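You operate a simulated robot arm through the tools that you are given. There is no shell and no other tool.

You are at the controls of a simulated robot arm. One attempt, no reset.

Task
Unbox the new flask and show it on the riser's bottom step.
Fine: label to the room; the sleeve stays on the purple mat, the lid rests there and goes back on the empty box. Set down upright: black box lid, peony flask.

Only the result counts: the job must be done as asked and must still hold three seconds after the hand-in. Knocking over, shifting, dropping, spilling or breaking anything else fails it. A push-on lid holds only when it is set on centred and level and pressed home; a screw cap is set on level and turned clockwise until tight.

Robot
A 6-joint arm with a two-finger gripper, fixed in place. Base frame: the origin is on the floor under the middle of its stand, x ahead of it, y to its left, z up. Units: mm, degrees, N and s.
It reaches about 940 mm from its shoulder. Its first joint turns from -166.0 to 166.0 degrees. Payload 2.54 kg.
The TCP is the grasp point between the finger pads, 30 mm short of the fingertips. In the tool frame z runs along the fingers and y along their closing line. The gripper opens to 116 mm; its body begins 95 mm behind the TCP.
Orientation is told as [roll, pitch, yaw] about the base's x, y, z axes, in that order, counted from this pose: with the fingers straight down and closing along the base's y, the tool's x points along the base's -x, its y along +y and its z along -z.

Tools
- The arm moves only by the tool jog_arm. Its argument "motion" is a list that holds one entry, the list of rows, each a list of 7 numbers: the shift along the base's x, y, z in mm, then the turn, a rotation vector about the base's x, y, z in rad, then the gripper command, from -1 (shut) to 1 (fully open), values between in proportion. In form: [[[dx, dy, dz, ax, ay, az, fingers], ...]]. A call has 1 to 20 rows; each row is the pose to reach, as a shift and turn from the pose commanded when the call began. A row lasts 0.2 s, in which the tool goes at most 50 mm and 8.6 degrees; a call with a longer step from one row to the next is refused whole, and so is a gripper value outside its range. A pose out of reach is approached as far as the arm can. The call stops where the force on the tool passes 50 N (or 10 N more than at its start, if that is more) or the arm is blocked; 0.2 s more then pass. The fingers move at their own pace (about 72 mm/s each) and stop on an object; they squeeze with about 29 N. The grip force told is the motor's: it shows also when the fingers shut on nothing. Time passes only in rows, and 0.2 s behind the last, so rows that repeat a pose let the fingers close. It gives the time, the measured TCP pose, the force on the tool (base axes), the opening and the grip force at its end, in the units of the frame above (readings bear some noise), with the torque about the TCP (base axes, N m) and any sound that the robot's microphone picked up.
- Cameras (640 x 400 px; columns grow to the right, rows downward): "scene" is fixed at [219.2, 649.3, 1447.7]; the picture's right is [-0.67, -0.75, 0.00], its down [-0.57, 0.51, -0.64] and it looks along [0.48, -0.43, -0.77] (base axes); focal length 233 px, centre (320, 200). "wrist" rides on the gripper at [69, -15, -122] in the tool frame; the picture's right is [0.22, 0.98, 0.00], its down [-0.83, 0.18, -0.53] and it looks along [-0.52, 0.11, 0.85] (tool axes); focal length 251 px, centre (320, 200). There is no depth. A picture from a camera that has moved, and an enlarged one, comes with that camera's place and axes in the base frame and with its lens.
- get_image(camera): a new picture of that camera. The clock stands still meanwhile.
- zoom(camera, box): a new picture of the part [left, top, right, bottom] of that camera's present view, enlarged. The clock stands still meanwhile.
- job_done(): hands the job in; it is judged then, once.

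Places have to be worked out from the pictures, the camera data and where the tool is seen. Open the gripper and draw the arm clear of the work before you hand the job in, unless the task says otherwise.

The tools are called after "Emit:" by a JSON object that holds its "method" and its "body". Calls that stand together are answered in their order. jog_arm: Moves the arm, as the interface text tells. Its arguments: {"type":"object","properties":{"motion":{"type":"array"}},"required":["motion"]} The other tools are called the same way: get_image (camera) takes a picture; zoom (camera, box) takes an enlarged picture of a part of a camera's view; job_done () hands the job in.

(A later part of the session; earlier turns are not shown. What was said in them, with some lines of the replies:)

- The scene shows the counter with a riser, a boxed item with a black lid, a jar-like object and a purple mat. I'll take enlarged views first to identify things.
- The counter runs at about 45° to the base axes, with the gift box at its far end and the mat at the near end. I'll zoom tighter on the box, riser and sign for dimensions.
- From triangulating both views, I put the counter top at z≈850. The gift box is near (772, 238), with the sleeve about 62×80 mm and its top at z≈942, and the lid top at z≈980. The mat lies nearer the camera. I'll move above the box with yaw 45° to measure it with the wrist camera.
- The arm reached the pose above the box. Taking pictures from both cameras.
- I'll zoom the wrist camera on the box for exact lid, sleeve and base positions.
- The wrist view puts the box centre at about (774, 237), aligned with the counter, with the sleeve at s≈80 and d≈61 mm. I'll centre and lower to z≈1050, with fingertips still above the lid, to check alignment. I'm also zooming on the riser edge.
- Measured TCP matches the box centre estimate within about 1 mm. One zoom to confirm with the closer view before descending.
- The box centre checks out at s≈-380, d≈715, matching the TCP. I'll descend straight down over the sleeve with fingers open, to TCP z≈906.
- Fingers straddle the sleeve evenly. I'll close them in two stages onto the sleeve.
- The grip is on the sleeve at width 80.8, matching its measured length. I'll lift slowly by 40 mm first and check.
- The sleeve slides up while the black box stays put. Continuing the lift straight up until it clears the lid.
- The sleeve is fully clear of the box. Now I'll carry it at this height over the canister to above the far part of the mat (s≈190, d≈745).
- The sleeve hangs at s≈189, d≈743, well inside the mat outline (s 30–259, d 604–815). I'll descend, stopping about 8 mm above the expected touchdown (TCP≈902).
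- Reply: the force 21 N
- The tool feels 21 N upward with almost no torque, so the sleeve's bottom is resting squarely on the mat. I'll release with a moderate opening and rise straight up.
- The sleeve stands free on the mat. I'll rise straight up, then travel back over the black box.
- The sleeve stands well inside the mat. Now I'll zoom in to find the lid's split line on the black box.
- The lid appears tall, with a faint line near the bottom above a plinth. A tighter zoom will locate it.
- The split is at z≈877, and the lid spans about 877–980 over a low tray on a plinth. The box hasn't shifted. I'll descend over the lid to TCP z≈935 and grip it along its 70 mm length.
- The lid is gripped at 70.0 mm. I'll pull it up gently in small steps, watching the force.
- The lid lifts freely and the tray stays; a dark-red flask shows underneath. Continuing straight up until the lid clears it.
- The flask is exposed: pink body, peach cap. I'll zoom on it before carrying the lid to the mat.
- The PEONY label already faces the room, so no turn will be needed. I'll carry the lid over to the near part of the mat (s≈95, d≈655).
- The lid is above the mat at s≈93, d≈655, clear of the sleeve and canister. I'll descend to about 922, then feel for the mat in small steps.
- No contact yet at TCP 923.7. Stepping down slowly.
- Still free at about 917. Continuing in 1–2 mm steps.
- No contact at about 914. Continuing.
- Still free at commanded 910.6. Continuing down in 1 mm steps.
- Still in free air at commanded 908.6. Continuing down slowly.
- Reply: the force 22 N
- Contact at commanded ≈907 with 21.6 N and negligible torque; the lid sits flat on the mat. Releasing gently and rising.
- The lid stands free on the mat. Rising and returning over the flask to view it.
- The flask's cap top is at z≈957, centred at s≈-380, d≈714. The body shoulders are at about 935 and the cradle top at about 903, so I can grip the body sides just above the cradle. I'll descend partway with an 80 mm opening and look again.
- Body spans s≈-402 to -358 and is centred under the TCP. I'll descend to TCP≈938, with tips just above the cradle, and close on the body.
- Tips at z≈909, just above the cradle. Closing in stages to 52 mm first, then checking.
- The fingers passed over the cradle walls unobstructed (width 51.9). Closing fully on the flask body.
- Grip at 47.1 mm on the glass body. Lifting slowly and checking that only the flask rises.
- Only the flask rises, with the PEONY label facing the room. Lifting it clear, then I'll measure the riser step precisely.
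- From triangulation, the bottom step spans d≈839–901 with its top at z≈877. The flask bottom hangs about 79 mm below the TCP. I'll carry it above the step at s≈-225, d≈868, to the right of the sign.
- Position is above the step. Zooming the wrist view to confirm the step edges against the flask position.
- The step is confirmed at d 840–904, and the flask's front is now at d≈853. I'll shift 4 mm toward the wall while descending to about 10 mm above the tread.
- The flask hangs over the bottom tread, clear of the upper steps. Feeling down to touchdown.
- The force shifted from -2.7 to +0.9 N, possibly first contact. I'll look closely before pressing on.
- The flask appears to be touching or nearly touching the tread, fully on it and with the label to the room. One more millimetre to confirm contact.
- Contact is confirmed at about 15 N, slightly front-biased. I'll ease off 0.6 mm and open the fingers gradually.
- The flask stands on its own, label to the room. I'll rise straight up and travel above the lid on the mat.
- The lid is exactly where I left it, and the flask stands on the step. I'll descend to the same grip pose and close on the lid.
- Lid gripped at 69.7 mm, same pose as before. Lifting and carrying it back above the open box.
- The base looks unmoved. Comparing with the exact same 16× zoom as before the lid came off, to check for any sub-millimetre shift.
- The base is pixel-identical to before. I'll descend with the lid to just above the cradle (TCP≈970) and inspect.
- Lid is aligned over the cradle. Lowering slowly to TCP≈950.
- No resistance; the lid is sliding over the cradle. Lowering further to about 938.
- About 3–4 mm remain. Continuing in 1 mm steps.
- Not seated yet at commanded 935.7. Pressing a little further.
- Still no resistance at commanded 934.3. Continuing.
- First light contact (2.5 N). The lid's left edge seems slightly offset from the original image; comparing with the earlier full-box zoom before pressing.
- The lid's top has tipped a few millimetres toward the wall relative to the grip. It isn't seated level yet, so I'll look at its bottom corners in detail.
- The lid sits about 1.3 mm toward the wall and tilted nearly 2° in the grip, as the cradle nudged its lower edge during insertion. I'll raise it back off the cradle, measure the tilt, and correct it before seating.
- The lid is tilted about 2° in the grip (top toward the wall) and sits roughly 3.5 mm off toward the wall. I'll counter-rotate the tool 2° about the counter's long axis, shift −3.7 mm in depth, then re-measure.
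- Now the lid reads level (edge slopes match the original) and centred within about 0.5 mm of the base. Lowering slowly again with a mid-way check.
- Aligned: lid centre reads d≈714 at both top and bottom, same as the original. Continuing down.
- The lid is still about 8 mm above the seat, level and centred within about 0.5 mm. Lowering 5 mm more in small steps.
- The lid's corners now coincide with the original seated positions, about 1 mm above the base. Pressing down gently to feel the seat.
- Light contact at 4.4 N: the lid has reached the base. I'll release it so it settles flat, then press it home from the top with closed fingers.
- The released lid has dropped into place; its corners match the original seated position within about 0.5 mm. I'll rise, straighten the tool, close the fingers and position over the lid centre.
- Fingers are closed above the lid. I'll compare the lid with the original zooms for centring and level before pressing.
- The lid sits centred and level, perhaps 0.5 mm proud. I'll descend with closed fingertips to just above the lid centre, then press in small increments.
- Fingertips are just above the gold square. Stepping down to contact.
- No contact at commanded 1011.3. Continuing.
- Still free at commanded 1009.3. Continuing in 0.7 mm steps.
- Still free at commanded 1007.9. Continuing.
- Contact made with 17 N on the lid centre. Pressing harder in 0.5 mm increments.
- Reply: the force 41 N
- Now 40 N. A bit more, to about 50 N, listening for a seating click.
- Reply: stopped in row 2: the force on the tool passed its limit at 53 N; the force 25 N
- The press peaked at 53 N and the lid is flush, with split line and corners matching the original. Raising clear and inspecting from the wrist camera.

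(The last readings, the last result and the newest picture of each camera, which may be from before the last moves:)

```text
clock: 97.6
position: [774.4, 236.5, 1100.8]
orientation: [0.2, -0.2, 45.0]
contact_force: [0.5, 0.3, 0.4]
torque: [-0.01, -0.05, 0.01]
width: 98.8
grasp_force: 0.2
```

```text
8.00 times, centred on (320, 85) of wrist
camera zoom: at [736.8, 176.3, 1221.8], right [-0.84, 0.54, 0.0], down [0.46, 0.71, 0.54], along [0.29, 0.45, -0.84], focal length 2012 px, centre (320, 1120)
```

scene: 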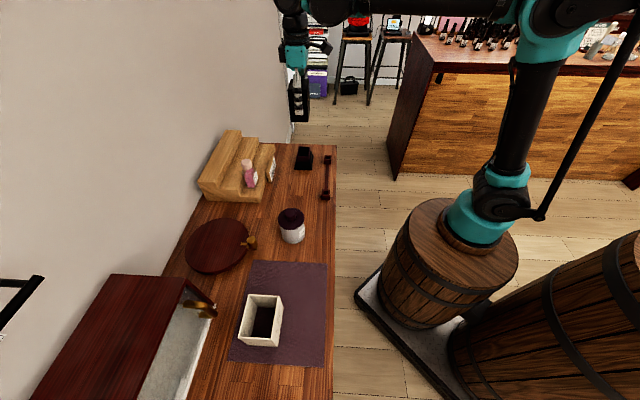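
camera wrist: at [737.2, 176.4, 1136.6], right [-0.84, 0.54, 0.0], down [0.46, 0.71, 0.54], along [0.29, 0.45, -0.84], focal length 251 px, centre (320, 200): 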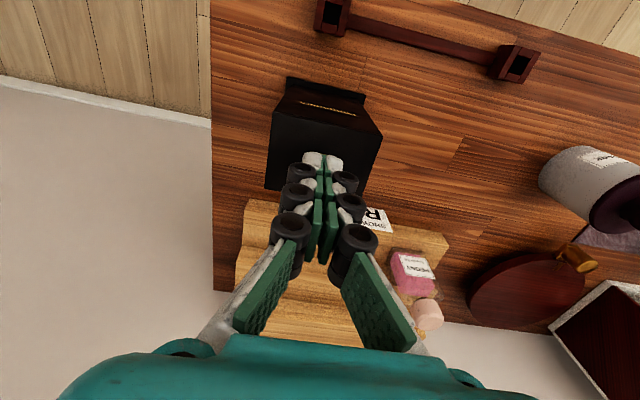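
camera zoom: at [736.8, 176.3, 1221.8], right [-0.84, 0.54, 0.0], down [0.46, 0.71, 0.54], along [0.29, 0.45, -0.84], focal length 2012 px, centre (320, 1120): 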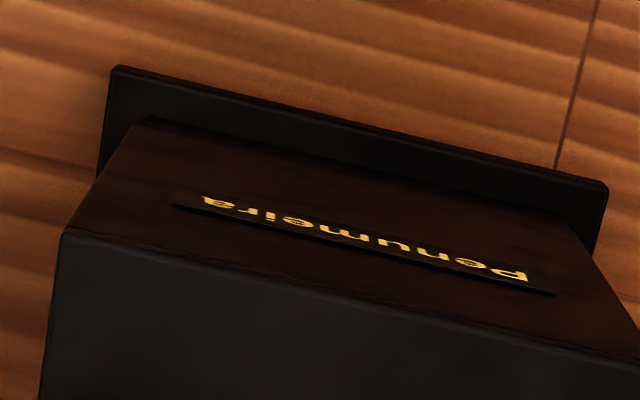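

Everything matches closely. One direct comparison with the identical 6.67× zoom taken before the lid was first removed, plus a check of the flask, sleeve and surroundings.

Emit:
{"method": "zoom", "body": {"camera": "scene", "box": [283, 120, 331, 180]}}

Emit:
{"method": "zoom", "body": {"camera": "scene", "box": [180, 110, 360, 222]}}

Emit:
{"method": "zoom", "body": {"camera": "scene", "box": [160, 200, 360, 380]}}

Emit:
{"method": "get_image", "body": {"camera": "wrist"}}

```text
6.67 times, centred on (307, 150) of scene
camera zoom: at [219.2, 649.3, 1447.7], right [-0.67, -0.75, 0.0], down [-0.57, 0.51, -0.64], along [0.48, -0.43, -0.77], focal length 1551 px, centre (407, 533)
```

zoom: 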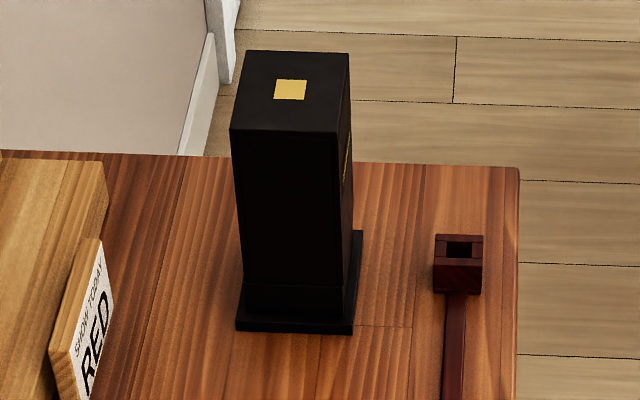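

```text
3.56 times, centred on (270, 166) of scene
camera zoom: at [219.2, 649.3, 1447.7], right [-0.67, -0.75, 0.0], down [-0.57, 0.51, -0.64], along [0.48, -0.43, -0.77], focal length 827 px, centre (498, 321)
```

zoom: 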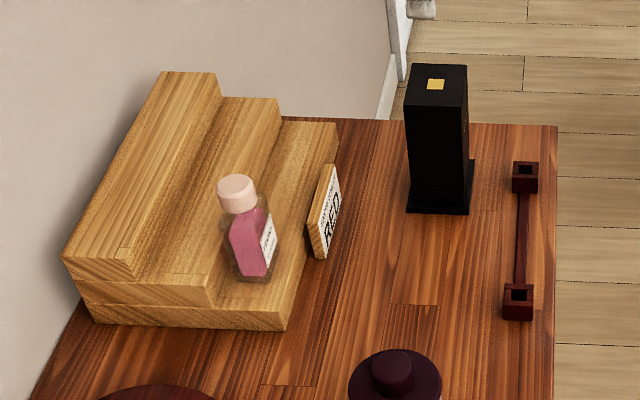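

```text
2.22 times, centred on (260, 290) of scene
camera zoom: at [219.2, 649.3, 1447.7], right [-0.67, -0.75, 0.0], down [-0.57, 0.51, -0.64], along [0.48, -0.43, -0.77], focal length 517 px, centre (453, 0)
```

zoom: 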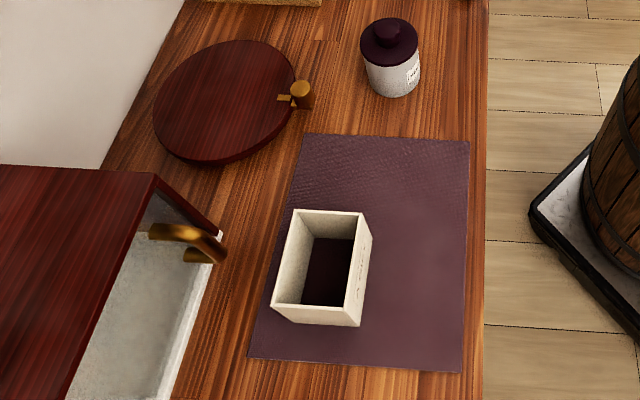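

```text
taken
camera wrist: at [736.8, 176.3, 1221.8], right [-0.84, 0.54, 0.0], down [0.46, 0.71, 0.54], along [0.29, 0.45, -0.84], focal length 251 px, centre (320, 200)
```

wrist: 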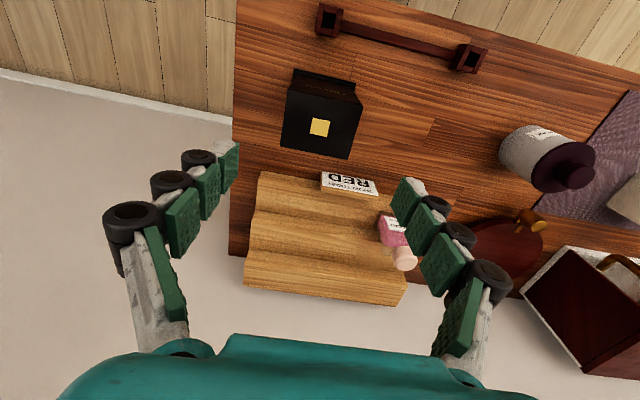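

The lid matches its original seated position within about 0.7 mm. The flask stands on the bottom step with its label to the room, the sleeve is on the mat, and nothing else has moved. I'll open the gripper and draw the arm clear.

Emit:
{"method": "jog_arm", "body": {"motion": [[[0, 0, 20, 0, 0, 0, 1], [0, 0, 50, 0, 0, 0, 1], [-30, -20, 70, 0, 0, 0, 1], [-65, -43, 80, 0, 0, 0, 1], [-100, -66, 85, 0, 0, 0, 1], [-135, -89, 85, 0, 0, 0, 1], [-170, -112, 85, 0, 0, 0, 1], [-205, -135, 85, 0, 0, 0, 1], [-240, -158, 85, 0, 0, 0, 1], [-275, -181, 85, 0, 0, 0, 1], [-310, -204, 85, 0, 0, 0, 1], [-325, -214, 85, 0, 0, 0, 1], [-325, -214, 85, 0, 0, 0, 1], [-325, -214, 85, 0, 0, 0, 1], [-325, -214, 85, 0, 0, 0, 1], [-325, -214, 85, 0, 0, 0, 1]]]}}

Emit:
{"method": "get_image", "body": {"camera": "scene"}}

Emit:
{"method": "zoom", "body": {"camera": "scene", "box": [225, 145, 285, 205]}}

Emit:
{"method": "get_image", "body": {"camera": "wrist"}}

Emit:
{"method": "zoom", "body": {"camera": "scene", "box": [297, 156, 313, 172]}}

```text
clock: 101.0
position: [450.1, 22.5, 1186.6]
orientation: [0.1, -0.2, 45.0]
contact_force: [-0.2, -0.2, -0.6]
torque: [0.01, 0.0, 0.0]
width: 115.9
grasp_force: 0.1
```

```text
taken
```

scene: 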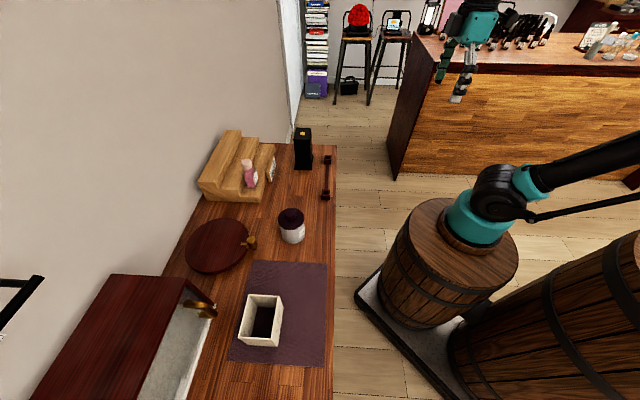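

```text
6.67 times, centred on (255, 175) of scene
camera zoom: at [219.2, 649.3, 1447.7], right [-0.67, -0.75, 0.0], down [-0.57, 0.51, -0.64], along [0.48, -0.43, -0.77], focal length 1551 px, centre (753, 367)
```

zoom: 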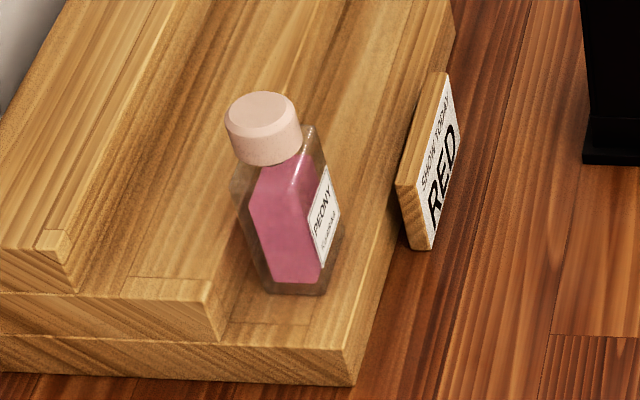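

```text
taken
camera wrist: at [411.7, -37.4, 1307.3], right [-0.84, 0.54, 0.0], down [0.46, 0.71, 0.54], along [0.29, 0.45, -0.84], focal length 251 px, centre (320, 200)
```

wrist: 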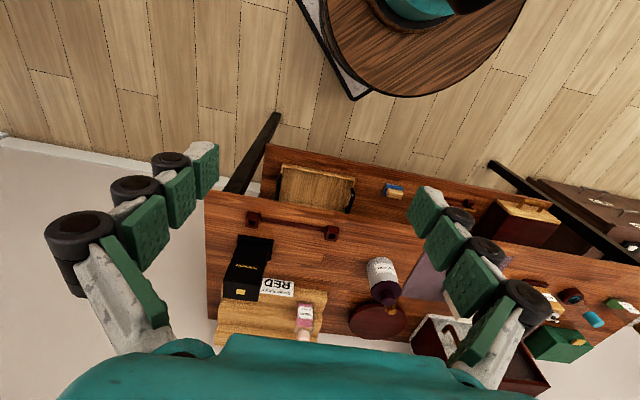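

```text
16.00 times, centred on (305, 164) of scene
camera zoom: at [219.2, 649.3, 1447.7], right [-0.67, -0.75, 0.0], down [-0.57, 0.51, -0.64], along [0.48, -0.43, -0.77], focal length 3723 px, centre (560, 776)
```

zoom: 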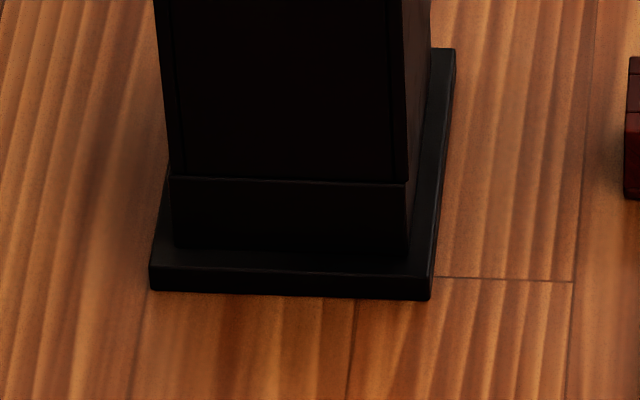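

The arm is clear and the gripper is open. The PEONY flask stands upright on the bottom step facing the room, the lid is seated on the empty box, the sleeve is on the mat and everything else is undisturbed. Handing in.

Emit:
{"method": "job_done", "body": {}}

```text
The job is handed in.
```

I unboxed the peony flask and stood it upright on the riser's bottom step with its label facing the room, then handed the job in. I don't have the judge's result.

- **Flask:** it stands to the right of the "SHOW TODAY RED" sign, with its whole base on the step.
- **Sleeve:** it is standing on the purple mat.
- **Lid:** it rested on the mat, then went back on the empty box. My first try went on slightly tilted and off-centre, so I lifted it off, corrected it and lowered it again. I then pressed it down with about 50 N. It now sits flush and level, within about 0.7 mm of where it started. I heard no click and did not pull on it to test the hold.
- **Everything else:** the other things on the counter look unmoved in the final pictures. The gripper is open and the arm is clear of the work.
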